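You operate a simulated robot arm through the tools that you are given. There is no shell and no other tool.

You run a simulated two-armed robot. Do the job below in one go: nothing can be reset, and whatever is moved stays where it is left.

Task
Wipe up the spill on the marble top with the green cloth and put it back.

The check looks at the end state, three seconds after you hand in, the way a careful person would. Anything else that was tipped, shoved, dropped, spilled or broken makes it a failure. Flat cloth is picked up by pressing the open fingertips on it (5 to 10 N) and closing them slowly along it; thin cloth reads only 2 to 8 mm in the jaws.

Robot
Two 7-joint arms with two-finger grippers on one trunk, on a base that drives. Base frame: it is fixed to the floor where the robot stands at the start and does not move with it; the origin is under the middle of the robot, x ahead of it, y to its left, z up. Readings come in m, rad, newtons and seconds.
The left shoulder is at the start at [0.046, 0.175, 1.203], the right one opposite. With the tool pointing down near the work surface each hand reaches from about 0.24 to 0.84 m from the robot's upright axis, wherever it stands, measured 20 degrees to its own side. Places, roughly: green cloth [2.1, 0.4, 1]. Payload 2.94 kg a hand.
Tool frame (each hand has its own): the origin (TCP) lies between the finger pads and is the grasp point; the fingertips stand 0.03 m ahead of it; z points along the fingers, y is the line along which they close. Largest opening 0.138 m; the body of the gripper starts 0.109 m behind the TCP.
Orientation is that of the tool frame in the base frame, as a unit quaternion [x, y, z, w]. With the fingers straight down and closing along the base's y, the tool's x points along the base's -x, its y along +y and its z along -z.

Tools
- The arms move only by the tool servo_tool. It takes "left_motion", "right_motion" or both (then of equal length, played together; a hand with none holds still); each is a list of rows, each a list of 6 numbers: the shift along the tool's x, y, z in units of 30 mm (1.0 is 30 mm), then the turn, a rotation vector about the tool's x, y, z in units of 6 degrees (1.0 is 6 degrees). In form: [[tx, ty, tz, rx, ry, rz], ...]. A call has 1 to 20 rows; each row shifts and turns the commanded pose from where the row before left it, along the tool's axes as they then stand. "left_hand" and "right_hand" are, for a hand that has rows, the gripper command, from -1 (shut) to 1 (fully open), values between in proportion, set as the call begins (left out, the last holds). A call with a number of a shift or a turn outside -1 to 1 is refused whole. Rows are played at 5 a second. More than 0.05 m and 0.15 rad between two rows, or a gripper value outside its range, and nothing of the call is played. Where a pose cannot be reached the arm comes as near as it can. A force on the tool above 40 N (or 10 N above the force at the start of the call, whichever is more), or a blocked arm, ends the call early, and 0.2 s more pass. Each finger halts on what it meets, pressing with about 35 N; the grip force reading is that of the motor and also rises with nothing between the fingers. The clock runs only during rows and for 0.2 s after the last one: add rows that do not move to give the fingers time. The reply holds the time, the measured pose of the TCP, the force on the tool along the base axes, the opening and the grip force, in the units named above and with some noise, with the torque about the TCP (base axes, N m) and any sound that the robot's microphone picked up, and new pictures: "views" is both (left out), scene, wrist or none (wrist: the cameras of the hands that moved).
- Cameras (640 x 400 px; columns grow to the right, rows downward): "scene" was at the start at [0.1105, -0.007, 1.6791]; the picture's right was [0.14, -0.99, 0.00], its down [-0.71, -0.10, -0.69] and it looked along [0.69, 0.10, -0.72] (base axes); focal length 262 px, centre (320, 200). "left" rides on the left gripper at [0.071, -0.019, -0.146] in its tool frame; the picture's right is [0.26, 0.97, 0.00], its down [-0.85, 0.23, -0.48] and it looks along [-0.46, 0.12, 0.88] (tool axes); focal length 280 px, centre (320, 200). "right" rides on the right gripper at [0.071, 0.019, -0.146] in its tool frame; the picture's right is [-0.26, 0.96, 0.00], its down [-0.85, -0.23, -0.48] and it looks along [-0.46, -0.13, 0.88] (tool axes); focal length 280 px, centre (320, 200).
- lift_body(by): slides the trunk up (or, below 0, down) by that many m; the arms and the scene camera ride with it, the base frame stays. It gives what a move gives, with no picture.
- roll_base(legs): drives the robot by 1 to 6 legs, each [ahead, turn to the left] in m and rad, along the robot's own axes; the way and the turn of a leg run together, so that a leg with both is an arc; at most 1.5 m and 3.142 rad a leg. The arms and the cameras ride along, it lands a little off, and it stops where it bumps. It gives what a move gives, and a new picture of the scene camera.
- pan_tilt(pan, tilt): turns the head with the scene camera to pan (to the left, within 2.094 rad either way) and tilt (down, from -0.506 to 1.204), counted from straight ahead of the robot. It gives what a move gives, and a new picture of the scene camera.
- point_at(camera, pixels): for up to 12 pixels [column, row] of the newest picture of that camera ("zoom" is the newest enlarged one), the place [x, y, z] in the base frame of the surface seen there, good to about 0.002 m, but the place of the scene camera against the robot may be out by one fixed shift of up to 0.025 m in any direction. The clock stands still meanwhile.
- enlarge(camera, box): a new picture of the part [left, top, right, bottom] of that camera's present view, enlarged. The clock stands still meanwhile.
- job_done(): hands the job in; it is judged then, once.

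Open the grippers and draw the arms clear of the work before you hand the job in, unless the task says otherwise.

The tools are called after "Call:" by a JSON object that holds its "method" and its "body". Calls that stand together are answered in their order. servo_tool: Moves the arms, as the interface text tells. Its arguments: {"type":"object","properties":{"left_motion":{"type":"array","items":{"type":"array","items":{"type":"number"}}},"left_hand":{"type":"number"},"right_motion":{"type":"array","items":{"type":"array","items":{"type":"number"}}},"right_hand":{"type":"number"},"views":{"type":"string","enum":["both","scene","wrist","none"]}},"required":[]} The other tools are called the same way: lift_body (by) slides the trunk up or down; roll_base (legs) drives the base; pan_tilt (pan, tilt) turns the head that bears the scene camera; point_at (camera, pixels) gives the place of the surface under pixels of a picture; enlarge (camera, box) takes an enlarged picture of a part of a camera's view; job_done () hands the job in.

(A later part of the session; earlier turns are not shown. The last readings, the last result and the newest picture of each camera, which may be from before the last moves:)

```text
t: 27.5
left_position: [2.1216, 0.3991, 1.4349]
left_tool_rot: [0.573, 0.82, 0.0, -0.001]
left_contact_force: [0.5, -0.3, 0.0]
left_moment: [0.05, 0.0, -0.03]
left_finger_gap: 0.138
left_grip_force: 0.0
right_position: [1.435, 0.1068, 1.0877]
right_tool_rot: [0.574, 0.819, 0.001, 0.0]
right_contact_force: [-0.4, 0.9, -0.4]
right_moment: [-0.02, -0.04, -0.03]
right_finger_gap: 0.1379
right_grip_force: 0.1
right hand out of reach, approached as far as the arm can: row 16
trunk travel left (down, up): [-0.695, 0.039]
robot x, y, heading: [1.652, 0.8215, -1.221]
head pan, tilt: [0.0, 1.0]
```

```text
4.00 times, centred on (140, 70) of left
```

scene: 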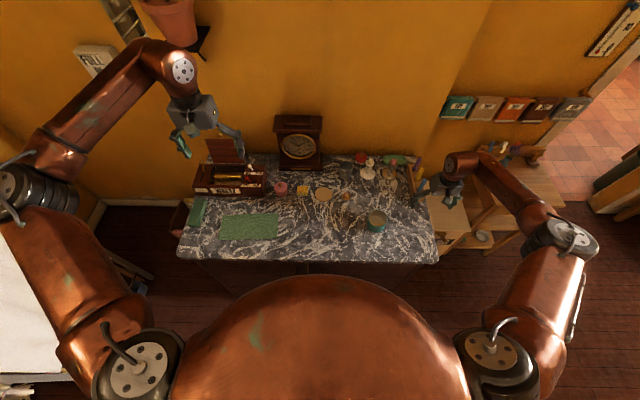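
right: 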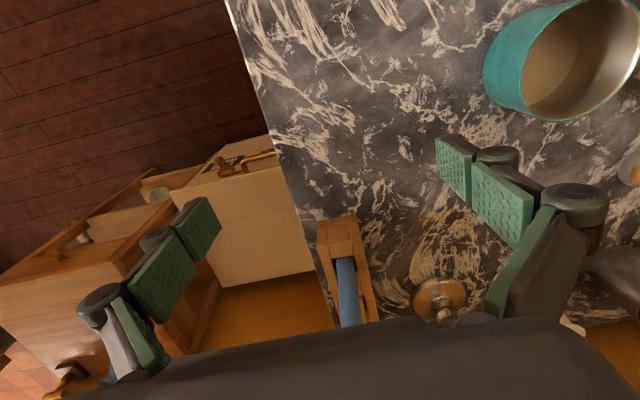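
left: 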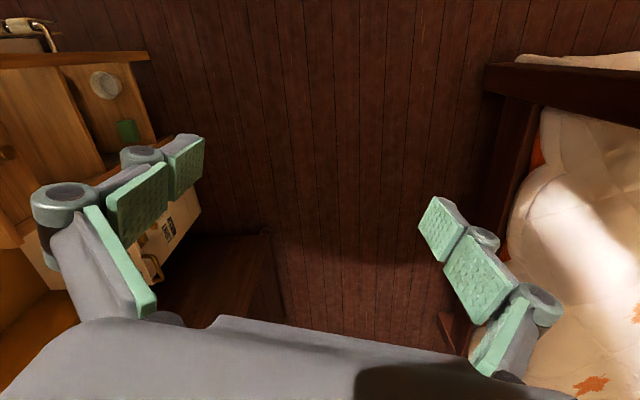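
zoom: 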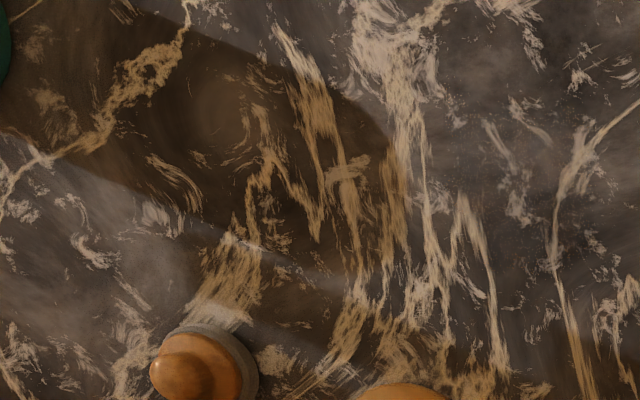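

Shadows alone give the same amber tone, so colour isn't decisive. Earlier heights inside the patch read 0.9486–0.9494 against 0.946–0.947 elsewhere, so I'll sample heights densely inside and around the patch.

Call:
{"method": "point_at", "body": {"camera": "scene", "pixels": [[334, 218], [338, 218], [342, 218], [346, 218], [350, 218], [354, 218], [358, 218], [362, 218], [366, 218], [342, 214], [350, 224], [358, 224]]}}

Call:
{"method": "point_at", "body": {"camera": "scene", "pixels": [[322, 225], [326, 230], [330, 238], [338, 240], [346, 240], [354, 240], [362, 240], [370, 240], [310, 225], [300, 225], [300, 215], [300, 205]]}}

Call:
{"method": "point_at", "body": {"camera": "left", "pixels": [[70, 40], [85, 45], [100, 45], [110, 50], [120, 55], [130, 55], [140, 60], [150, 65], [170, 60], [180, 40], [200, 60], [150, 20]]}}

```text
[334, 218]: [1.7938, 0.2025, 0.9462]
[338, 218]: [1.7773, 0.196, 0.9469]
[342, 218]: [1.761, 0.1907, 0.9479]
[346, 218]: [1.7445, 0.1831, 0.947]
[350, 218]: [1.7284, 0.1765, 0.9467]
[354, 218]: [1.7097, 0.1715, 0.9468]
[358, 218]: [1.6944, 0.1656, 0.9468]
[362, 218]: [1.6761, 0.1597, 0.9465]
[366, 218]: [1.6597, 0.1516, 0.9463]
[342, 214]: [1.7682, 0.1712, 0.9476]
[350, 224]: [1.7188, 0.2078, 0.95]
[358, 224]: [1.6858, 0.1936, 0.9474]
```

```text
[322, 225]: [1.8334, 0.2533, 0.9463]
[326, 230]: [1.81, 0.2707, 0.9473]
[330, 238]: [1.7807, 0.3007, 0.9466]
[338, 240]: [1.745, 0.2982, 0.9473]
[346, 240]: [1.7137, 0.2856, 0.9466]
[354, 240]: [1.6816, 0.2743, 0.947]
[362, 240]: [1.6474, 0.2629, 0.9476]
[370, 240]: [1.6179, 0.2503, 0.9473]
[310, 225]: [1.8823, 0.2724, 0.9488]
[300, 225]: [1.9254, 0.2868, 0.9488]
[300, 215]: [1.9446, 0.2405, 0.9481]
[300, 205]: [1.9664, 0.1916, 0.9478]
```

```text
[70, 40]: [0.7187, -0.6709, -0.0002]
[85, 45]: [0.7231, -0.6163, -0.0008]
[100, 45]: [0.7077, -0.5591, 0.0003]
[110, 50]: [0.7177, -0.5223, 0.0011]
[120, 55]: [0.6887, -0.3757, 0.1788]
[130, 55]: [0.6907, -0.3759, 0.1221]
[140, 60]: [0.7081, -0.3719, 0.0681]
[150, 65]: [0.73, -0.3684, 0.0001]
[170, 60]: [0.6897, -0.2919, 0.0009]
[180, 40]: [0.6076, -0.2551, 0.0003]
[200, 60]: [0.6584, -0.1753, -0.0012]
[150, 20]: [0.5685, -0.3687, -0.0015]
```

Height readings are inconclusive, but the two-step outer edge of the patch (beyond the dark shadow edge) still points to film there, and wiping it and then comparing will tell. I'll first draw the right hand up and back out of the way.

Call:
{"method": "servo_tool", "body": {"right_motion": [[0, 0, -1, 0, 0, 0], [0, 0, -1, 0, 0, 0], [0, 0, -1, 0, 0, 0], [0, 0, -1, 0, 0, 0], [0, 0, -1, 0, 0, 0], [0, 0, -1, 0, 0, 0], [0, 0, -1, 0, 0, 0], [0, 0, -1, 0, 0, 0], [0, 0, -1, 0, 0, 0], [0, 0, -1, 0, 0, 0], [1, 0, 0, 0, 0, 0], [1, 0, 0, 0, 0, 0], [1, 0, 0, 0, 0, 0], [1, 0, 0, 0, 0, 0], [1, 0, 0, 0, 0, 0], [1, 0, 0, 0, 0, 0], [1, 0, 0, 0, 0, 0], [1, 0, 0, 0, 0, 0]], "views": "scene"}}

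Call:
{"method": "enlarge", "body": {"camera": "scene", "box": [190, 195, 300, 260]}}

```text
t: 31.3
left_position: [2.121, 0.4007, 1.4342]
left_tool_rot: [0.572, 0.82, -0.002, 0.0]
left_contact_force: [-0.1, 0.3, -0.2]
left_moment: [-0.02, 0.02, 0.02]
left_finger_gap: 0.1379
left_grip_force: 0.2
right_position: [1.3525, 0.3333, 1.3898]
right_tool_rot: [0.573, 0.82, 0.0, 0.001]
right_contact_force: [-0.5, 1.1, 0.4]
right_moment: [-0.04, 0.03, 0.04]
right_finger_gap: 0.138
right_grip_force: 0.0
trunk travel left (down, up): [-0.695, 0.039]
robot x, y, heading: [1.6512, 0.8221, -1.22]
head pan, tilt: [0.0, 1.0]
```

scene: 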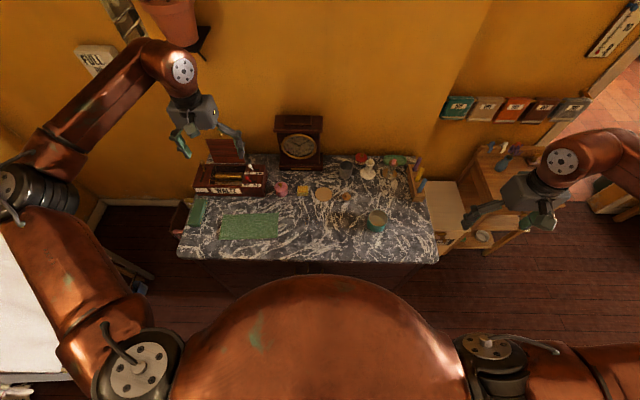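

```text
5.82 times, centred on (245, 228) of scene
```

zoom: 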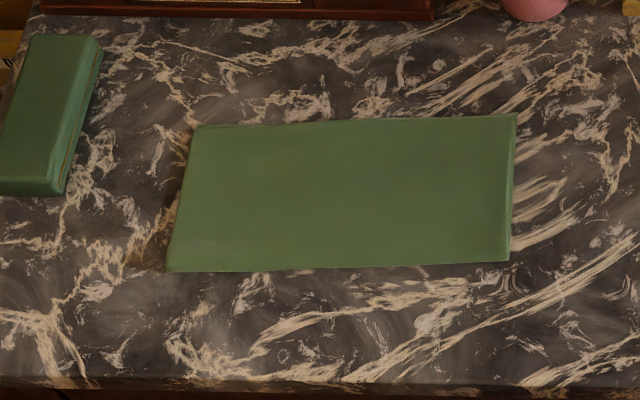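

The cloth's corners are at zoom (195,127), (515,115), (510,260), (168,272). I'll measure them and lower the trunk by 0.25 m; both hands have clear air below.

Call:
{"method": "point_at", "body": {"camera": "zoom", "pixels": [[200, 132], [508, 122], [503, 254], [176, 266], [340, 195], [340, 130], [340, 260], [515, 190], [518, 190], [55, 100]]}}

Call:
{"method": "lift_body", "body": {"by": -0.25}}

Call:
{"method": "servo_tool", "body": {"left_motion": [[0, 0, 0, 0, 0, 0]], "views": "both"}}

```text
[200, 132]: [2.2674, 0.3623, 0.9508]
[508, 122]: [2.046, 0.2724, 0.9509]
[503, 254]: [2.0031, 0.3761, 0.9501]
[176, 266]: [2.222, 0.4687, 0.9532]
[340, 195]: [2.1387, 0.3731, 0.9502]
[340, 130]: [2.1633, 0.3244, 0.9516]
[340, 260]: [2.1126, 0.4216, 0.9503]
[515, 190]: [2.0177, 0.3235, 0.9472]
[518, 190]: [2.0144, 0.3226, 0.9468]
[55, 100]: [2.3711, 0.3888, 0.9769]
```

```text
t: 33.9
left_position: [2.1206, 0.3983, 1.1853]
left_tool_rot: [0.572, 0.82, 0.0, 0.0]
left_contact_force: [-0.3, -0.5, -0.6]
left_moment: [0.01, 0.0, 0.03]
left_finger_gap: 0.138
left_grip_force: 0.0
right_position: [1.3532, 0.332, 1.1401]
right_tool_rot: [0.574, 0.819, 0.001, 0.001]
right_contact_force: [-0.8, -0.4, 0.3]
right_moment: [0.01, 0.0, 0.0]
right_finger_gap: 0.1379
right_grip_force: 0.1
trunk travel left (down, up): [-0.445, 0.289]
robot x, y, heading: [1.6492, 0.8226, -1.222]
head pan, tilt: [0.0, 1.0]
```

```text
t: 34.3
left_position: [2.1214, 0.3981, 1.1851]
left_tool_rot: [0.573, 0.819, 0.001, 0.0]
left_contact_force: [0.6, -0.3, 0.3]
left_moment: [-0.01, -0.01, 0.01]
left_finger_gap: 0.1379
left_grip_force: 0.1
right_position: [1.3521, 0.332, 1.1391]
right_tool_rot: [0.573, 0.82, 0.001, 0.0]
right_contact_force: [-0.1, -0.7, -0.3]
right_moment: [-0.03, 0.0, 0.01]
right_finger_gap: 0.1378
right_grip_force: 0.1
trunk travel left (down, up): [-0.445, 0.289]
robot x, y, heading: [1.6506, 0.8234, -1.223]
head pan, tilt: [0.0, 1.0]
```

scene: 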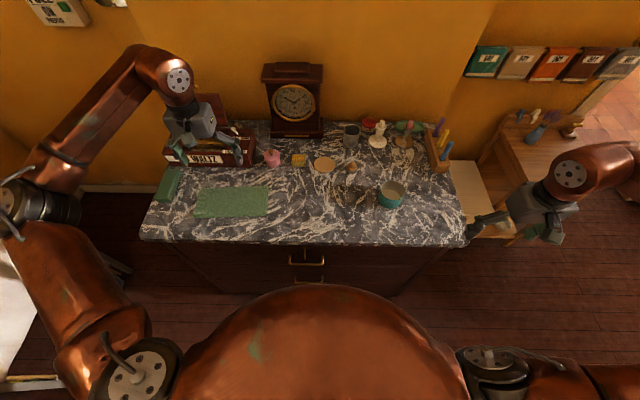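
left: 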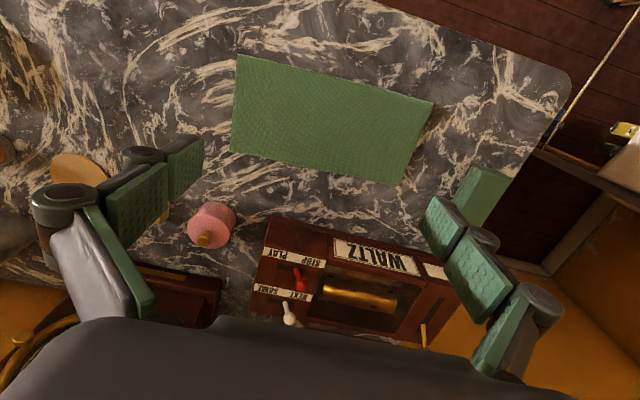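

The left camera now sees the cloth: corners (238,55), (432,100), (403,184), (230,152). I'll get these in the wrist camera's frame, which is tied to the arm, and compare to the scene's readings.

Call:
{"method": "point_at", "body": {"camera": "left", "pixels": [[241, 59], [428, 103], [401, 180], [233, 149], [325, 120], [320, 80], [318, 163], [77, 170], [212, 222], [340, 30]]}}

Call:
{"method": "enlarge", "body": {"camera": "left", "box": [220, 40, 450, 200]}}

Call:
{"method": "enlarge", "body": {"camera": "scene", "box": [300, 140, 450, 235]}}

```text
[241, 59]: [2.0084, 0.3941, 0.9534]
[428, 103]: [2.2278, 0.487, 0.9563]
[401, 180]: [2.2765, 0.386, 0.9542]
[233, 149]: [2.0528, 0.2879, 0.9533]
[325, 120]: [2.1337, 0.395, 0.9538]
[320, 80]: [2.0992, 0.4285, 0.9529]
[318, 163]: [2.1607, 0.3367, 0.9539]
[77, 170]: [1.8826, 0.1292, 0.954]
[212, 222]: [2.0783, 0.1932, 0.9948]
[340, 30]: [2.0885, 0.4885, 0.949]
```

```text
2.50 times, centred on (335, 120) of left
```

zoom: 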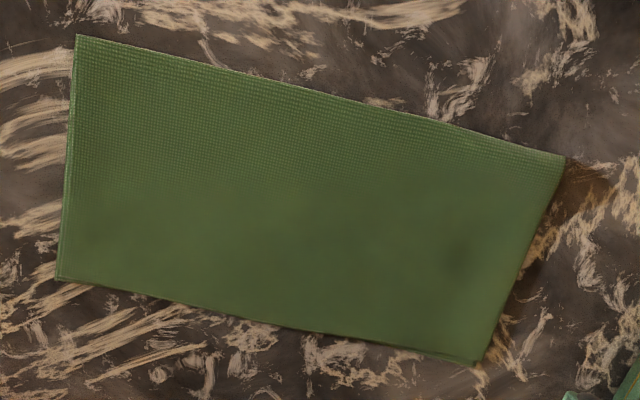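

```text
4.21 times, centred on (375, 188) of scene
```

zoom: 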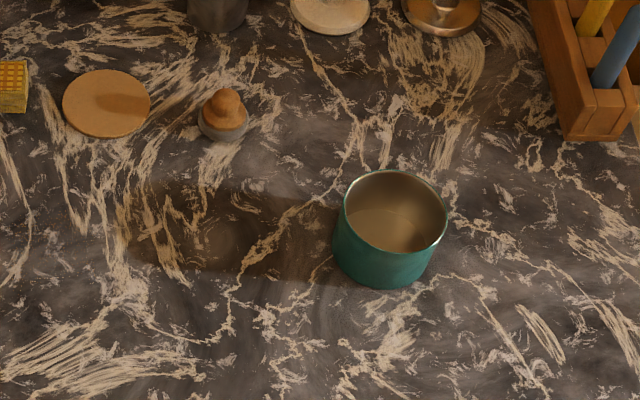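

Wrist readings put the cloth at centre (2.141, 0.389), size 0.24 × 0.11 m, top z≈0.954; the scene camera reads about (−0.006, −0.017, −0.003) off. I'll set the left fingers to ~0.09 m, centre over the cloth and descend to about 25 mm above it.

Call:
{"method": "servo_tool", "body": {"left_motion": [[-0.52, 0.52, 0, 0, 0, 0], [0, 0, 0, 0, 0, -0.55], [0, 0, 1, 0, 0, 0], [0, 0, 1, 0, 0, 0], [0, 0, 1, 0, 0, 0], [0, 0, 1, 0, 0, 0], [0, 0, 1, 0, 0, 0], [0, 0, 0.8, 0, 0, 0], [0, 0, 0, 0, 0, 0]], "left_hand": 0.3}}

```text
t: 36.3
left_position: [2.1421, 0.3878, 1.0098]
left_tool_rot: [0.549, 0.836, 0.0, 0.0]
left_contact_force: [-0.9, -0.1, -0.5]
left_moment: [0.02, 0.02, -0.02]
left_finger_gap: 0.0897
left_grip_force: 0.1
right_position: [1.3541, 0.3321, 1.14]
right_tool_rot: [0.573, 0.82, 0.001, 0.0]
right_contact_force: [0.0, -0.2, -0.5]
right_moment: [0.0, 0.03, 0.01]
right_finger_gap: 0.1382
right_grip_force: 0.1
trunk travel left (down, up): [-0.445, 0.289]
robot x, y, heading: [1.6549, 0.8272, -1.217]
head pan, tilt: [0.0, 1.0]
```

scene: 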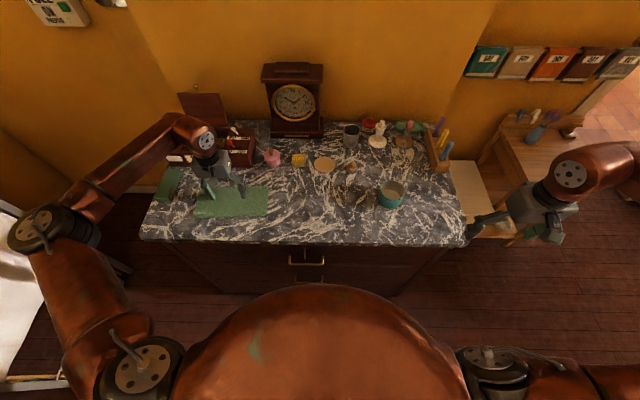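
left: 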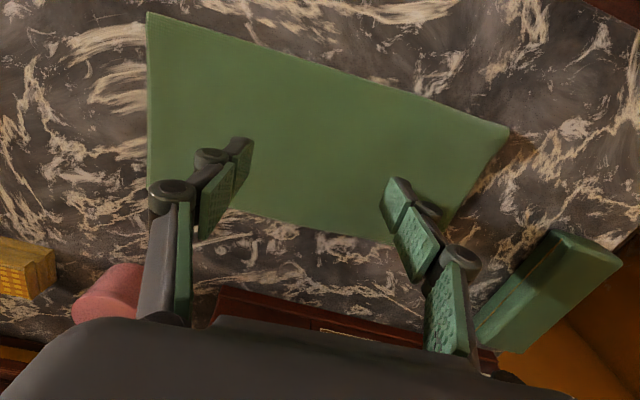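

Tips hover ~26 mm over the cloth, centred. I'll go down in small steps watching for contact force.

Call:
{"method": "servo_tool", "body": {"left_motion": [[0, 0, 0.4, 0, 0, 0], [0, 0, 0.2, 0, 0, 0], [0, 0, 0.1, 0, 0, 0], [0, 0, 0.05, 0, 0, 0], [0, 0, 0, 0, 0, 0]], "views": "wrist"}}

```text
t: 37.5
left_position: [2.1425, 0.3878, 0.9888]
left_tool_rot: [0.548, 0.837, -0.001, -0.001]
left_contact_force: [0.8, -0.3, 0.3]
left_moment: [-0.01, -0.01, -0.01]
left_finger_gap: 0.0895
left_grip_force: 0.2
right_position: [1.3531, 0.3324, 1.1402]
right_tool_rot: [0.573, 0.819, 0.001, 0.0]
right_contact_force: [-0.1, 0.2, 0.9]
right_moment: [-0.02, -0.03, 0.0]
right_finger_gap: 0.138
right_grip_force: 0.0
trunk travel left (down, up): [-0.445, 0.289]
robot x, y, heading: [1.6566, 0.8196, -1.22]
head pan, tilt: [0.0, 1.0]
```

left: 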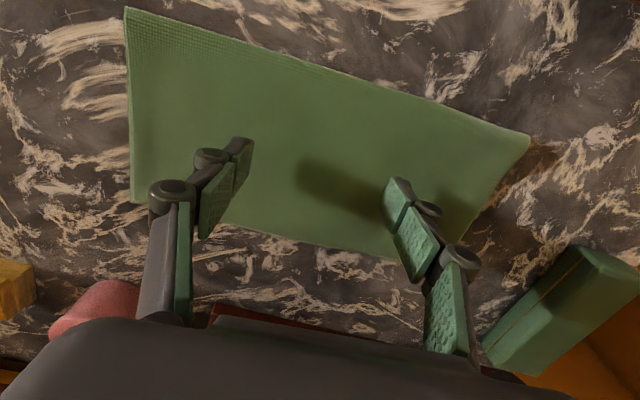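

Still 4–5 mm above the cloth, no force. I'll continue in 1.5 mm steps.

Call:
{"method": "servo_tool", "body": {"left_motion": [[0, 0, 0.07, 0, 0, 0], [0, 0, 0.05, 0, 0, 0], [0, 0, 0.05, 0, 0, 0], [0, 0, 0, 0, 0, 0]], "views": "none"}}

Call:
{"method": "servo_tool", "body": {"left_motion": [[0, 0, 0.05, 0, 0, 0], [0, 0, 0, 0, 0, 0]], "views": "none"}}

```text
t: 38.5
left_position: [2.1414, 0.3891, 0.9822]
left_tool_rot: [0.549, 0.836, 0.0, 0.0]
left_contact_force: [-0.6, 0.2, 0.2]
left_moment: [0.0, -0.01, 0.01]
left_finger_gap: 0.0897
left_grip_force: 0.0
right_position: [1.3527, 0.3328, 1.1393]
right_tool_rot: [0.574, 0.819, 0.002, 0.001]
right_contact_force: [-0.2, -0.3, 0.4]
right_moment: [-0.02, 0.0, -0.02]
right_finger_gap: 0.138
right_grip_force: 0.0
trunk travel left (down, up): [-0.445, 0.289]
robot x, y, heading: [1.6522, 0.8226, -1.219]
head pan, tilt: [0.0, 1.0]
```

```text
t: 39.1
left_position: [2.1407, 0.3878, 0.9817]
left_tool_rot: [0.549, 0.836, 0.0, 0.0]
left_contact_force: [0.4, 0.6, 0.2]
left_moment: [-0.03, 0.01, -0.01]
left_finger_gap: 0.0896
left_grip_force: 0.1
right_position: [1.3518, 0.3332, 1.1404]
right_tool_rot: [0.574, 0.819, 0.001, 0.001]
right_contact_force: [-0.6, 0.5, 0.5]
right_moment: [-0.02, 0.01, 0.02]
right_finger_gap: 0.1379
right_grip_force: 0.2
trunk travel left (down, up): [-0.445, 0.289]
robot x, y, heading: [1.6514, 0.8249, -1.22]
head pan, tilt: [0.0, 1.0]
```

No contact yet at TCP z 0.982. I'll step on down.

Call:
{"method": "servo_tool", "body": {"left_motion": [[0, 0, 0.05, 0, 0, 0], [0, 0, 0, 0, 0, 0]], "views": "none"}}

Call:
{"method": "servo_tool", "body": {"left_motion": [[0, 0, 0.05, 0, 0, 0], [0, 0, 0, 0, 0, 0]], "views": "none"}}

Call:
{"method": "servo_tool", "body": {"left_motion": [[0, 0, 0.04, 0, 0, 0], [0, 0, 0, 0, 0, 0]], "views": "wrist"}}

```text
t: 39.7
left_position: [2.1411, 0.3882, 0.9803]
left_tool_rot: [0.549, 0.836, 0.0, 0.001]
left_contact_force: [0.2, 0.1, -0.3]
left_moment: [-0.02, 0.02, 0.02]
left_finger_gap: 0.0899
left_grip_force: 0.1
right_position: [1.3535, 0.3307, 1.1381]
right_tool_rot: [0.574, 0.819, 0.0, 0.001]
right_contact_force: [0.0, -0.4, 0.5]
right_moment: [-0.04, -0.02, 0.0]
right_finger_gap: 0.1382
right_grip_force: 0.0
trunk travel left (down, up): [-0.445, 0.289]
robot x, y, heading: [1.6491, 0.8225, -1.219]
head pan, tilt: [0.0, 1.0]
```

```text
t: 40.3
left_position: [2.1414, 0.3885, 0.9776]
left_tool_rot: [0.549, 0.836, -0.001, 0.0]
left_contact_force: [-0.1, 0.4, 0.8]
left_moment: [0.02, -0.01, -0.02]
left_finger_gap: 0.0898
left_grip_force: 0.1
right_position: [1.3533, 0.3322, 1.1388]
right_tool_rot: [0.573, 0.819, 0.0, 0.0]
right_contact_force: [-0.8, 0.7, 0.5]
right_moment: [0.01, 0.0, 0.01]
right_finger_gap: 0.138
right_grip_force: 0.1
trunk travel left (down, up): [-0.445, 0.289]
robot x, y, heading: [1.6498, 0.8231, -1.218]
head pan, tilt: [0.0, 1.0]
```

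```text
t: 40.9
left_position: [2.1413, 0.388, 0.9781]
left_tool_rot: [0.549, 0.836, 0.0, 0.0]
left_contact_force: [-0.2, 0.1, 1.5]
left_moment: [0.03, 0.01, 0.02]
left_finger_gap: 0.0899
left_grip_force: 0.2
right_position: [1.3528, 0.3333, 1.1398]
right_tool_rot: [0.573, 0.819, 0.0, 0.0]
right_contact_force: [0.0, 0.2, 0.4]
right_moment: [-0.01, 0.01, -0.02]
right_finger_gap: 0.138
right_grip_force: 0.2
trunk travel left (down, up): [-0.445, 0.289]
robot x, y, heading: [1.6475, 0.8199, -1.222]
head pan, tilt: [0.0, 1.0]
```

left: 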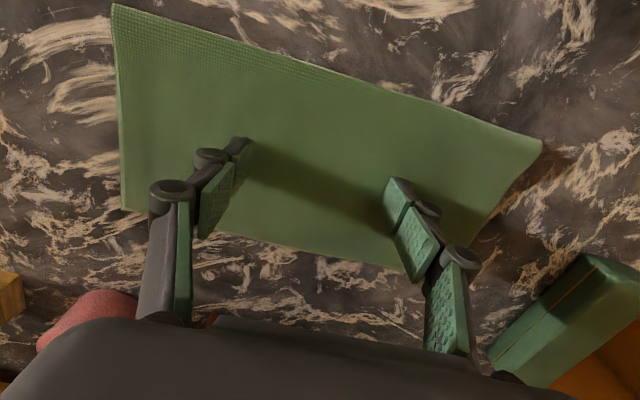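

First contact (1.5 N) at TCP z≈0.978; finger shadows meet the tips. I'll press on to 5–10 N.

Call:
{"method": "servo_tool", "body": {"left_motion": [[0, 0, 0.05, 0, 0, 0], [0, 0, 0, 0, 0, 0]], "views": "none"}}

Call:
{"method": "servo_tool", "body": {"left_motion": [[0, 0, 0.05, 0, 0, 0], [0, 0, 0, 0, 0, 0]], "views": "none"}}

```text
t: 41.5
left_position: [2.1416, 0.3891, 0.9771]
left_tool_rot: [0.548, 0.836, -0.001, 0.0]
left_contact_force: [-0.1, 0.9, 6.3]
left_moment: [0.06, -0.1, 0.03]
left_finger_gap: 0.0909
left_grip_force: 0.1
right_position: [1.3531, 0.3333, 1.1406]
right_tool_rot: [0.574, 0.819, 0.001, 0.0]
right_contact_force: [0.3, -0.3, 0.0]
right_moment: [-0.04, -0.01, -0.03]
right_finger_gap: 0.138
right_grip_force: 0.0
trunk travel left (down, up): [-0.445, 0.289]
robot x, y, heading: [1.6486, 0.8208, -1.217]
head pan, tilt: [0.0, 1.0]
```

```text
t: 42.1
left_position: [2.1388, 0.3884, 0.9758]
left_tool_rot: [0.549, 0.836, -0.001, 0.001]
left_contact_force: [1.4, 0.8, 24.0]
left_moment: [0.1, -0.02, 0.03]
left_finger_gap: 0.0899
left_grip_force: 8.5
right_position: [1.3518, 0.3336, 1.1393]
right_tool_rot: [0.573, 0.819, 0.001, 0.001]
right_contact_force: [0.6, -0.1, 0.1]
right_moment: [0.03, 0.05, -0.01]
right_finger_gap: 0.1381
right_grip_force: 0.0
trunk travel left (down, up): [-0.445, 0.289]
robot x, y, heading: [1.6518, 0.8201, -1.22]
head pan, tilt: [0.0, 1.0]
```

24 N is too much, so I'll back off about 1.2 mm to get 5–10 N.

Call:
{"method": "servo_tool", "body": {"left_motion": [[0, 0, -0.04, 0, 0, 0], [0, 0, 0, 0, 0, 0]], "views": "none"}}

```text
t: 42.7
left_position: [2.1407, 0.3886, 0.9767]
left_tool_rot: [0.549, 0.836, 0.0, 0.0]
left_contact_force: [0.5, 1.7, 21.4]
left_moment: [0.09, -0.06, -0.01]
left_finger_gap: 0.0884
left_grip_force: 7.0
right_position: [1.3527, 0.3325, 1.139]
right_tool_rot: [0.574, 0.819, 0.001, 0.001]
right_contact_force: [0.2, -0.4, -0.2]
right_moment: [0.03, 0.0, 0.01]
right_finger_gap: 0.1379
right_grip_force: 0.0
trunk travel left (down, up): [-0.445, 0.289]
robot x, y, heading: [1.6489, 0.8223, -1.218]
head pan, tilt: [0.0, 1.0]
```

Still 21 N; a little more release.

Call:
{"method": "servo_tool", "body": {"left_motion": [[0, 0, -0.03, 0, 0, 0], [0, 0, 0, 0, 0, 0]], "views": "none"}}

```text
t: 43.3
left_position: [2.1412, 0.3904, 0.9767]
left_tool_rot: [0.548, 0.836, 0.0, 0.0]
left_contact_force: [-0.4, 1.4, 10.8]
left_moment: [0.04, 0.02, 0.0]
left_finger_gap: 0.0918
left_grip_force: 3.2
right_position: [1.3531, 0.3329, 1.1395]
right_tool_rot: [0.574, 0.819, 0.001, 0.001]
right_contact_force: [0.0, -0.3, -0.1]
right_moment: [0.0, 0.0, 0.02]
right_finger_gap: 0.1381
right_grip_force: 0.1
trunk travel left (down, up): [-0.445, 0.289]
robot x, y, heading: [1.6498, 0.8254, -1.219]
head pan, tilt: [0.0, 1.0]
```

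About 10 N now; I'll ease a hair and begin closing slowly in stages.

Call:
{"method": "servo_tool", "body": {"left_motion": [[0, 0, -0.01, 0, 0, 0], [0, 0, 0, 0, 0, 0]], "left_hand": 0.2, "views": "none"}}

Call:
{"method": "servo_tool", "body": {"left_motion": [[0, 0, 0, 0, 0, 0], [0, 0, 0, 0, 0, 0]], "left_hand": 0.05, "views": "wrist"}}

```text
t: 43.9
left_position: [2.141, 0.3906, 0.9782]
left_tool_rot: [0.549, 0.836, 0.0, 0.001]
left_contact_force: [0.6, -0.7, 9.8]
left_moment: [-0.03, 0.04, 0.03]
left_finger_gap: 0.0852
left_grip_force: 1.6
right_position: [1.3515, 0.3339, 1.1403]
right_tool_rot: [0.573, 0.82, 0.0, 0.001]
right_contact_force: [0.3, 0.0, 0.1]
right_moment: [-0.04, -0.04, -0.01]
right_finger_gap: 0.1379
right_grip_force: 0.0
trunk travel left (down, up): [-0.445, 0.289]
robot x, y, heading: [1.6499, 0.8225, -1.217]
head pan, tilt: [0.0, 1.0]
```

```text
t: 44.5
left_position: [2.1396, 0.3895, 0.9797]
left_tool_rot: [0.549, 0.836, -0.001, 0.003]
left_contact_force: [0.6, -2.3, 18.9]
left_moment: [-0.1, 0.13, 0.0]
left_finger_gap: 0.0726
left_grip_force: 0.3
right_position: [1.3526, 0.3334, 1.1407]
right_tool_rot: [0.574, 0.819, 0.001, 0.001]
right_contact_force: [-0.3, 0.0, 0.7]
right_moment: [-0.05, 0.0, -0.03]
right_finger_gap: 0.1378
right_grip_force: 0.1
trunk travel left (down, up): [-0.445, 0.289]
robot x, y, heading: [1.6455, 0.8233, -1.22]
head pan, tilt: [0.0, 1.0]
```

left: 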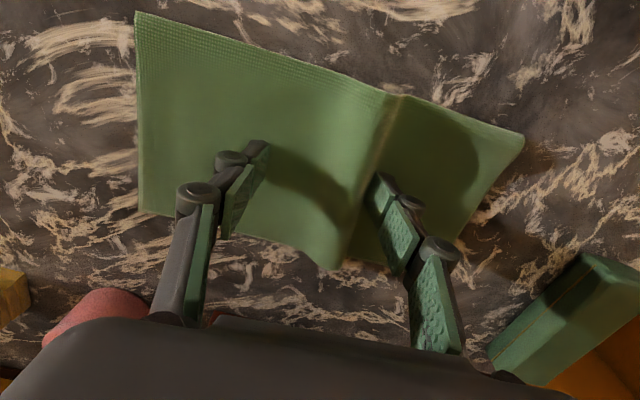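

A fold is rising between the fingers, and the push rose to 19 N. I'll lift slightly and keep closing.

Call:
{"method": "servo_tool", "body": {"left_motion": [[0, 0, -0.04, 0, 0, 0], [0, 0, 0, 0, 0, 0]], "left_hand": -0.1, "views": "none"}}

Call:
{"method": "servo_tool", "body": {"left_motion": [[0, 0, -0.03, 0, 0, 0], [0, 0, 0, 0, 0, 0]], "left_hand": -0.3, "views": "wrist"}}

```text
t: 45.1
left_position: [2.1401, 0.3905, 0.979]
left_tool_rot: [0.549, 0.836, -0.001, 0.0]
left_contact_force: [0.1, -2.7, 18.2]
left_moment: [-0.06, 0.05, -0.01]
left_finger_gap: 0.0667
left_grip_force: 4.0
right_position: [1.3505, 0.3337, 1.1405]
right_tool_rot: [0.574, 0.819, 0.001, 0.001]
right_contact_force: [0.2, 0.3, -0.2]
right_moment: [-0.05, 0.05, 0.02]
right_finger_gap: 0.1381
right_grip_force: 0.1
trunk travel left (down, up): [-0.445, 0.289]
robot x, y, heading: [1.6488, 0.8222, -1.217]
head pan, tilt: [0.0, 1.0]
```

```text
t: 45.7
left_position: [2.1413, 0.3903, 0.9765]
left_tool_rot: [0.548, 0.836, 0.001, 0.0]
left_contact_force: [-0.3, -0.3, 5.2]
left_moment: [-0.08, -0.04, -0.03]
left_finger_gap: 0.0525
left_grip_force: 1.3
right_position: [1.3525, 0.3325, 1.1392]
right_tool_rot: [0.574, 0.819, 0.0, 0.0]
right_contact_force: [-0.2, 0.3, -0.3]
right_moment: [-0.02, -0.04, 0.0]
right_finger_gap: 0.1379
right_grip_force: 0.1
trunk travel left (down, up): [-0.445, 0.289]
robot x, y, heading: [1.6494, 0.8247, -1.224]
head pan, tilt: [0.0, 1.0]
```

left: 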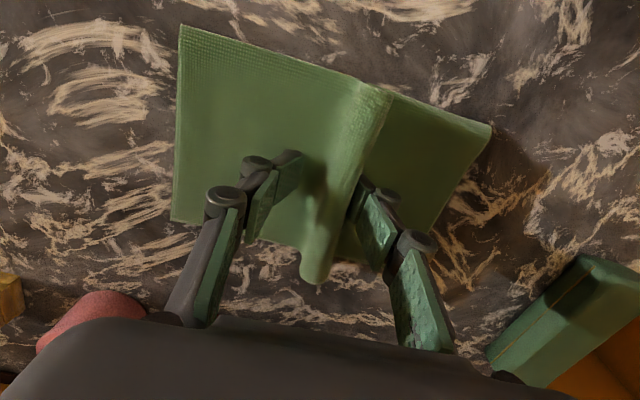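

The fold is taking shape nicely with 5 N of push. I'll keep closing.

Call:
{"method": "servo_tool", "body": {"left_motion": [[0, 0, 0, 0, 0, 0], [0, 0, 0, 0, 0, 0]], "left_hand": -0.5, "views": "none"}}

Call:
{"method": "servo_tool", "body": {"left_motion": [[0, 0, 0, 0, 0, 0], [0, 0, 0, 0, 0, 0]], "left_hand": -0.7, "views": "wrist"}}

```text
t: 46.3
left_position: [2.1415, 0.3891, 0.9798]
left_tool_rot: [0.549, 0.836, -0.001, 0.001]
left_contact_force: [-0.3, 1.1, 13.9]
left_moment: [0.01, 0.01, -0.02]
left_finger_gap: 0.0348
left_grip_force: 2.6
right_position: [1.351, 0.3324, 1.1392]
right_tool_rot: [0.573, 0.819, 0.001, 0.001]
right_contact_force: [0.1, -0.7, -0.4]
right_moment: [0.03, 0.0, 0.03]
right_finger_gap: 0.1378
right_grip_force: 0.1
trunk travel left (down, up): [-0.445, 0.289]
robot x, y, heading: [1.6455, 0.825, -1.22]
head pan, tilt: [0.0, 1.0]
```

```text
t: 46.9
left_position: [2.1421, 0.3895, 0.9799]
left_tool_rot: [0.549, 0.836, 0.0, 0.0]
left_contact_force: [0.5, 0.6, 16.5]
left_moment: [0.02, -0.06, 0.0]
left_finger_gap: 0.0209
left_grip_force: 0.1
right_position: [1.3516, 0.3338, 1.1405]
right_tool_rot: [0.574, 0.819, 0.0, 0.001]
right_contact_force: [0.0, 0.8, 0.5]
right_moment: [-0.05, 0.0, 0.03]
right_finger_gap: 0.1378
right_grip_force: 0.0
trunk travel left (down, up): [-0.445, 0.289]
robot x, y, heading: [1.6489, 0.8179, -1.223]
head pan, tilt: [0.0, 1.0]
```

left: 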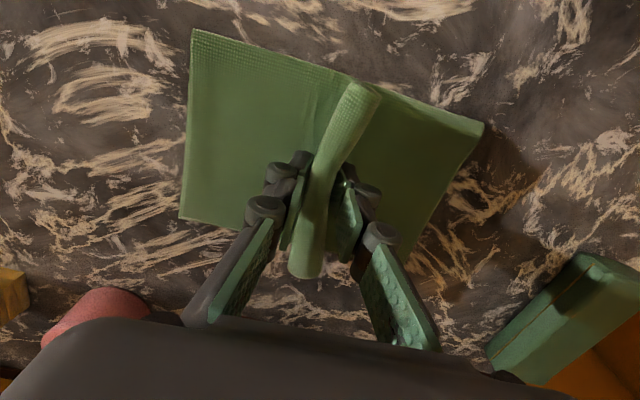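

The fold stands between the pads (gap 21 mm, 16 N). I'll close fully while easing the push slightly.

Call:
{"method": "servo_tool", "body": {"left_motion": [[0, 0, -0.02, 0, 0, 0], [0, 0, 0, 0, 0, 0]], "left_hand": -0.85, "views": "none"}}

Call:
{"method": "servo_tool", "body": {"left_motion": [[0, 0, 0, 0, 0, 0], [0, 0, 0, 0, 0, 0], [0, 0, 0, 0, 0, 0]], "left_hand": -1, "views": "both"}}

```text
t: 47.5
left_position: [2.1408, 0.3895, 0.98]
left_tool_rot: [0.549, 0.836, 0.0, 0.0]
left_contact_force: [0.2, 0.2, 12.0]
left_moment: [0.02, -0.02, -0.04]
left_finger_gap: 0.0101
left_grip_force: 0.0
right_position: [1.3528, 0.3325, 1.1401]
right_tool_rot: [0.573, 0.819, 0.001, 0.0]
right_contact_force: [-0.3, 0.6, -0.3]
right_moment: [-0.02, 0.01, -0.01]
right_finger_gap: 0.1377
right_grip_force: 0.1
trunk travel left (down, up): [-0.445, 0.289]
robot x, y, heading: [1.6471, 0.8249, -1.221]
head pan, tilt: [0.0, 1.0]
```

```text
t: 48.3
left_position: [2.1409, 0.3895, 0.9797]
left_tool_rot: [0.55, 0.835, 0.0, 0.0]
left_contact_force: [-0.4, 0.5, 3.9]
left_moment: [-0.01, 0.04, -0.02]
left_finger_gap: 0.006
left_grip_force: 41.9
right_position: [1.3515, 0.3321, 1.1393]
right_tool_rot: [0.574, 0.819, 0.0, 0.001]
right_contact_force: [-0.6, 0.2, -0.6]
right_moment: [0.05, -0.03, 0.05]
right_finger_gap: 0.1378
right_grip_force: 0.0
trunk travel left (down, up): [-0.445, 0.289]
robot x, y, heading: [1.65, 0.8219, -1.222]
head pan, tilt: [0.0, 1.0]
```

scene: 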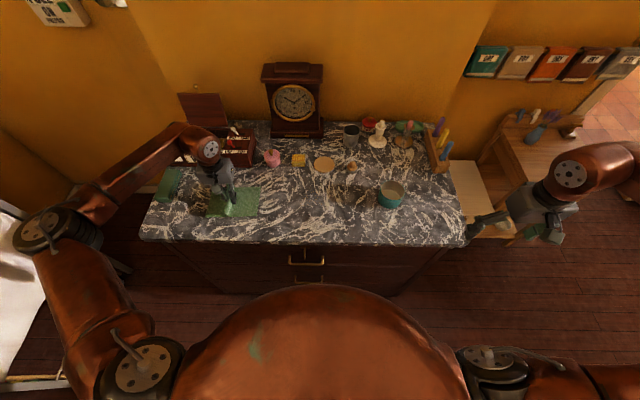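
left: 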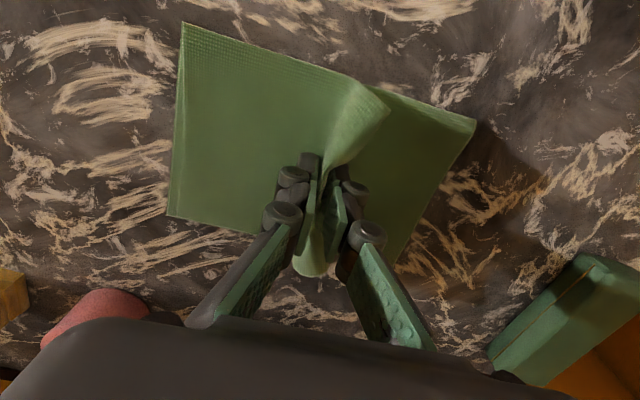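

The fold is held (6 mm, 42 N) with two flat wings of about 85 mm each side. I'll ease up 3 mm and slide the cloth along the marble, a bit toward the front, toward the stain; the disc, sponge and jar stay over 25 mm ahead of the cloth.

Call:
{"method": "servo_tool", "body": {"left_motion": [[0, 0, -0.15, 0, 0, 0], [0.2, -0.3, 0, 0, 0, 0], [0.2, -0.6, 0, 0, 0, 0], [0.2, -0.6, 0, 0, 0, 0], [0, -0.6, 0, 0, 0, 0], [0, -0.6, 0, 0, 0, 0], [0, -0.6, 0, 0, 0, 0], [0, -0.6, 0, 0, 0, 0], [0, 0, 0, 0, 0, 0]], "views": "both"}}

```text
t: 50.3
left_position: [2.0281, 0.3592, 0.9844]
left_tool_rot: [0.549, 0.836, 0.0, 0.0]
left_contact_force: [0.1, -0.8, 1.9]
left_moment: [0.01, 0.02, -0.02]
left_finger_gap: 0.0055
left_grip_force: 29.9
right_position: [1.3533, 0.3318, 1.1392]
right_tool_rot: [0.574, 0.819, 0.001, 0.0]
right_contact_force: [0.3, 0.1, 0.4]
right_moment: [-0.02, -0.02, 0.0]
right_finger_gap: 0.1377
right_grip_force: 0.1
trunk travel left (down, up): [-0.445, 0.289]
robot x, y, heading: [1.652, 0.8244, -1.222]
head pan, tilt: [0.0, 1.0]
```

scene: 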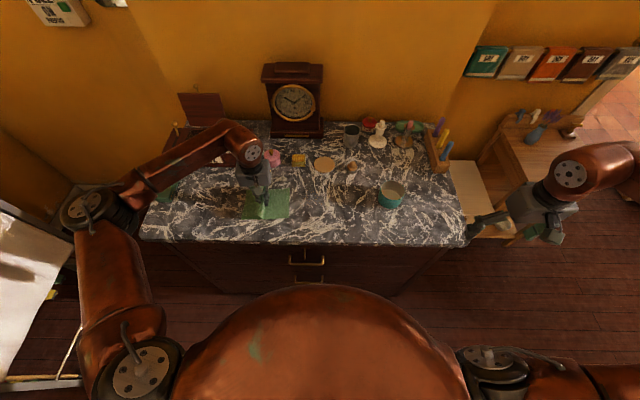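
left: 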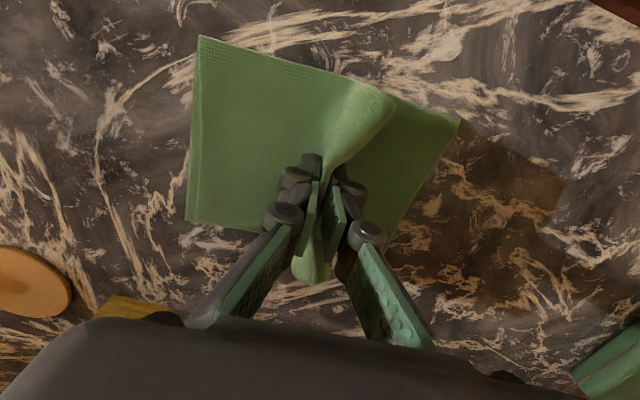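

Sliding well; wings still flat. I'll go on toward the patch's far end, at about (1.83, 0.25).

Call:
{"method": "servo_tool", "body": {"left_motion": [[0, -0.6, 0, 0, 0, 0], [0, -0.6, 0, 0, 0, 0], [0, -0.6, 0, 0, 0, 0], [0, -0.6, 0, 0, 0, 0], [0, -0.6, 0, 0, 0, 0], [-0.1, -0.6, 0, 0, 0, 0], [-0.1, -0.6, 0, 0, 0, 0], [-0.1, -0.6, 0, 0, 0, 0], [-0.1, -0.6, 0, 0, 0, 0], [-0.1, -0.6, 0, 0, 0, 0], [0, 0, 0, 0, 0, 0]], "views": "both"}}

Call:
{"method": "enlarge", "body": {"camera": "scene", "box": [250, 140, 430, 250]}}

Call:
{"method": "enlarge", "body": {"camera": "scene", "box": [140, 150, 300, 250]}}

```text
t: 52.7
left_position: [1.8677, 0.2736, 0.9839]
left_tool_rot: [0.549, 0.836, 0.0, 0.0]
left_contact_force: [-0.7, 0.3, -0.4]
left_moment: [0.05, 0.02, 0.04]
left_finger_gap: 0.0017
left_grip_force: 26.5
right_position: [1.3531, 0.3339, 1.1395]
right_tool_rot: [0.574, 0.819, 0.001, 0.0]
right_contact_force: [0.9, -0.2, 0.5]
right_moment: [0.02, -0.02, -0.03]
right_finger_gap: 0.1381
right_grip_force: 0.2
trunk travel left (down, up): [-0.445, 0.289]
robot x, y, heading: [1.6496, 0.8233, -1.218]
head pan, tilt: [0.0, 1.0]
```

scene: 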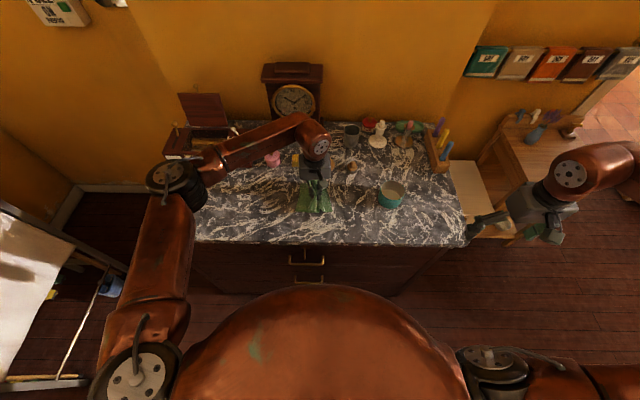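
left: 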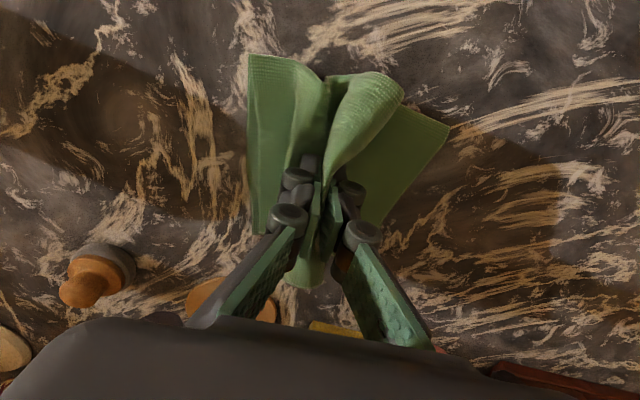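

```text
3.56 times, centred on (340, 195) of scene
```

zoom: 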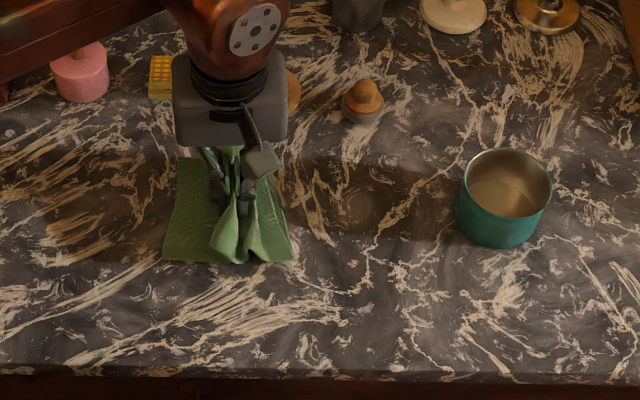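

```text
4.00 times, centred on (220, 200) of scene
```

zoom: 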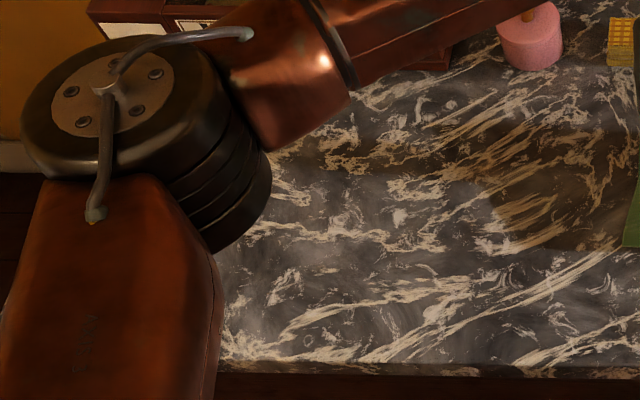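

The leading wing is buckling and the gap reads 1.7 mm, so the fold may be slipping. I'll lift 30 mm and check the hold before wiping.

Call:
{"method": "servo_tool", "body": {"left_motion": [[0, 0, -0.5, 0, 0, 0], [0, 0, -0.5, 0, 0, 0], [0, 0, 0, 0, 0, 0]], "views": "wrist"}}

Call:
{"method": "enlarge", "body": {"camera": "scene", "box": [250, 140, 430, 250]}}

```text
t: 53.5
left_position: [1.8659, 0.2733, 1.0132]
left_tool_rot: [0.549, 0.836, 0.0, 0.0]
left_contact_force: [-2.5, -1.5, -2.5]
left_moment: [-0.1, 0.19, 0.01]
left_finger_gap: 0.0032
left_grip_force: 29.7
right_position: [1.3527, 0.3327, 1.1385]
right_tool_rot: [0.574, 0.819, 0.0, 0.001]
right_contact_force: [0.1, -0.4, 0.3]
right_moment: [0.0, 0.01, 0.02]
right_finger_gap: 0.1379
right_grip_force: 0.2
trunk travel left (down, up): [-0.445, 0.289]
robot x, y, heading: [1.6532, 0.8184, -1.213]
head pan, tilt: [0.0, 1.0]
```

left: 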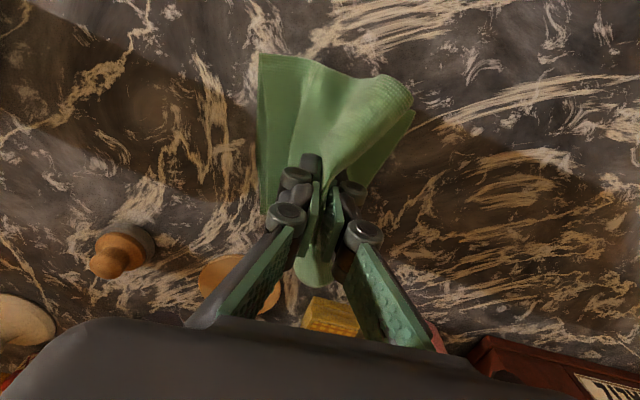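

```text
3.56 times, centred on (340, 195) of scene
```

zoom: 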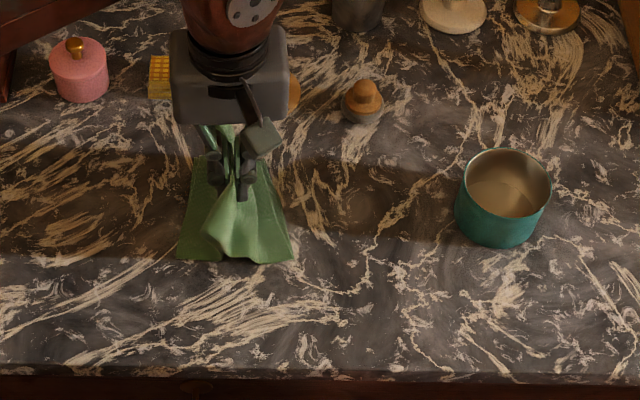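

The cloth is held firmly and hangs toward the front. I'll lift a little more, carry it right to just left of the can, and then lower it onto the marble for a stroke to the left with the cloth trailing.

Call:
{"method": "servo_tool", "body": {"left_motion": [[0, 0, -1, 0, 0, 0], [0, 0, -0.5, 0, 0, 0], [0, -0.7, 0, 0, 0, 0], [0, -0.7, 0, 0, 0, 0], [0, -0.7, 0, 0, 0, 0], [-0.1, -0.7, 0, 0, 0, 0], [-0.1, -0.7, 0, 0, 0, 0], [0, -0.6, 0, 0, 0, 0], [0, 0, 1, 0, 0, 0], [0, 0, 0.8, 0, 0, 0], [0, 0, 0, 0, 0, 0]], "views": "both"}}

Call:
{"method": "enlarge", "body": {"camera": "scene", "box": [250, 140, 430, 250]}}

```text
t: 55.9
left_position: [1.7564, 0.2187, 1.0049]
left_tool_rot: [0.549, 0.836, 0.0, 0.0]
left_contact_force: [-0.5, 0.7, 2.9]
left_moment: [0.02, 0.02, 0.01]
left_finger_gap: 0.0009
left_grip_force: 24.5
right_position: [1.3521, 0.3308, 1.1398]
right_tool_rot: [0.574, 0.819, 0.001, 0.0]
right_contact_force: [0.3, 0.3, 0.0]
right_moment: [-0.02, -0.03, 0.02]
right_finger_gap: 0.1381
right_grip_force: 0.1
trunk travel left (down, up): [-0.445, 0.289]
robot x, y, heading: [1.6494, 0.8223, -1.22]
head pan, tilt: [0.0, 1.0]
```

scene: 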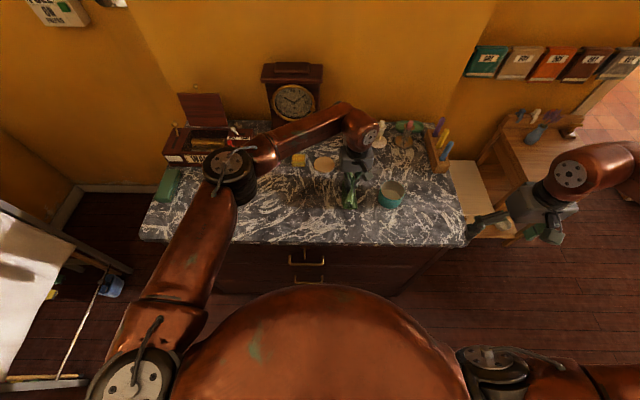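
left: 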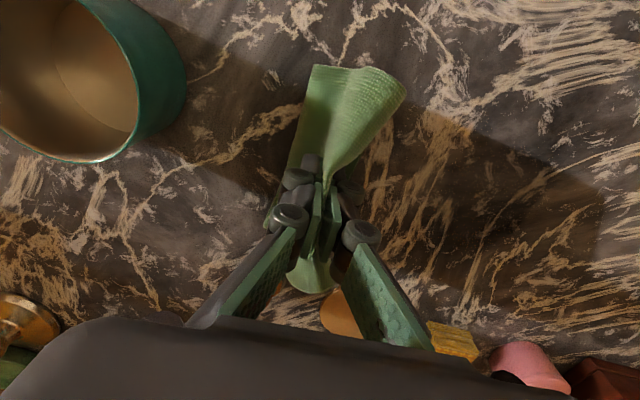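

```text
3.56 times, centred on (340, 195) of scene
```

zoom: 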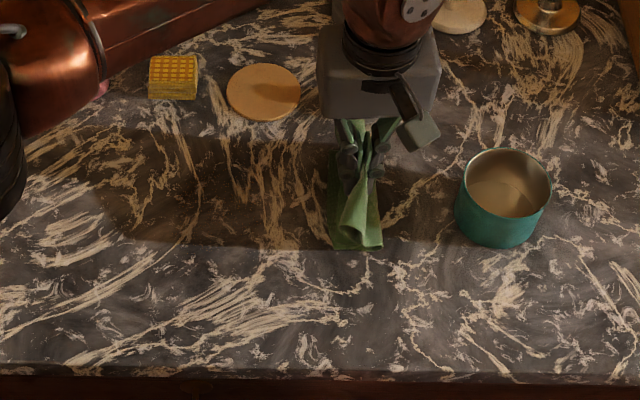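

The gripper now puts the whole patch in even shade; in the left picture veins at about (410, 190) look more golden than ones at (550, 230) in the same shadow. I'll enlarge to find the film's outline.

Call:
{"method": "enlarge", "body": {"camera": "left", "box": [340, 60, 640, 300]}}

Call:
{"method": "enlarge", "body": {"camera": "scene", "box": [270, 160, 360, 220]}}

```text
1.67 times, centred on (490, 180) of left
```

zoom: 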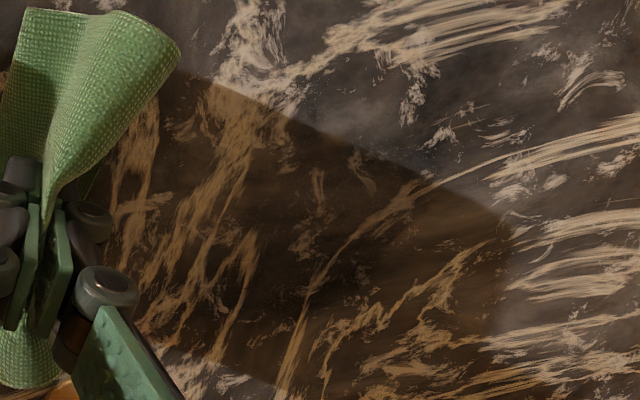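

```text
6.67 times, centred on (315, 190) of scene
```

zoom: 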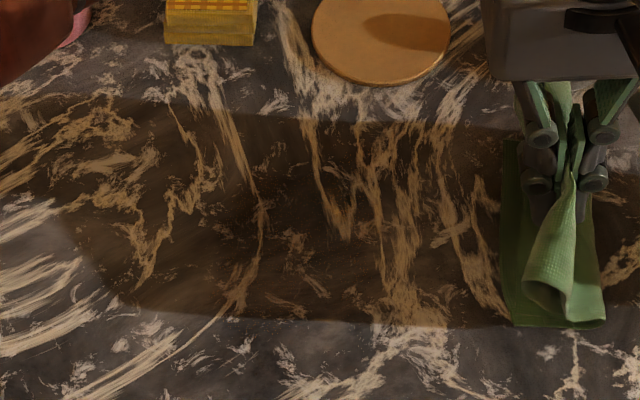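

In even shade there's no film outline at the band's end, so that band is only the can's shadow. The golden patch near the brass candlestick deserves the same scrutiny; I'll enlarge it from the scene camera and compare with the strip beside the candle block.

Call:
{"method": "enlarge", "body": {"camera": "scene", "box": [370, 125, 450, 180]}}

Call:
{"method": "enlarge", "body": {"camera": "right", "box": [320, 0, 640, 200]}}

```text
7.27 times, centred on (410, 152) of scene
```

zoom: 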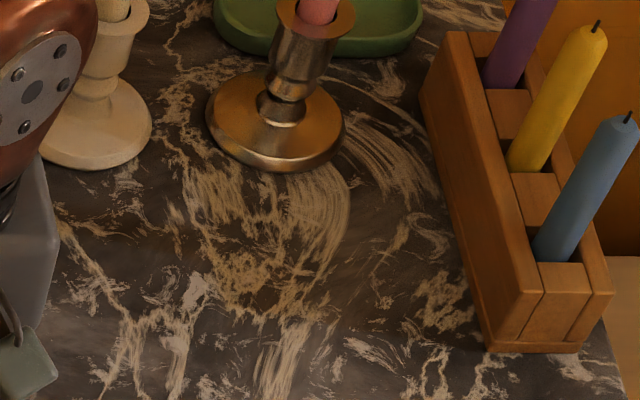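

```text
2.00 times, centred on (480, 100) of right
```

zoom: 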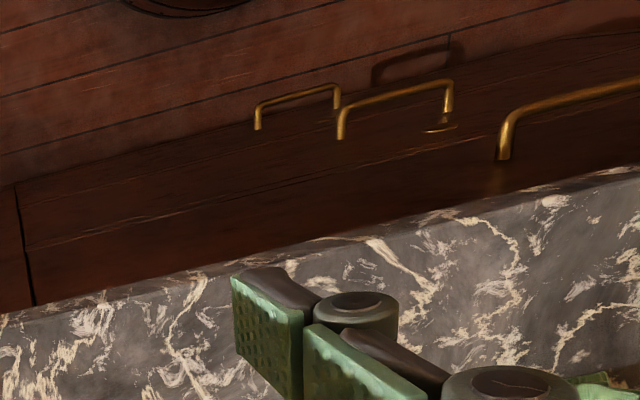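

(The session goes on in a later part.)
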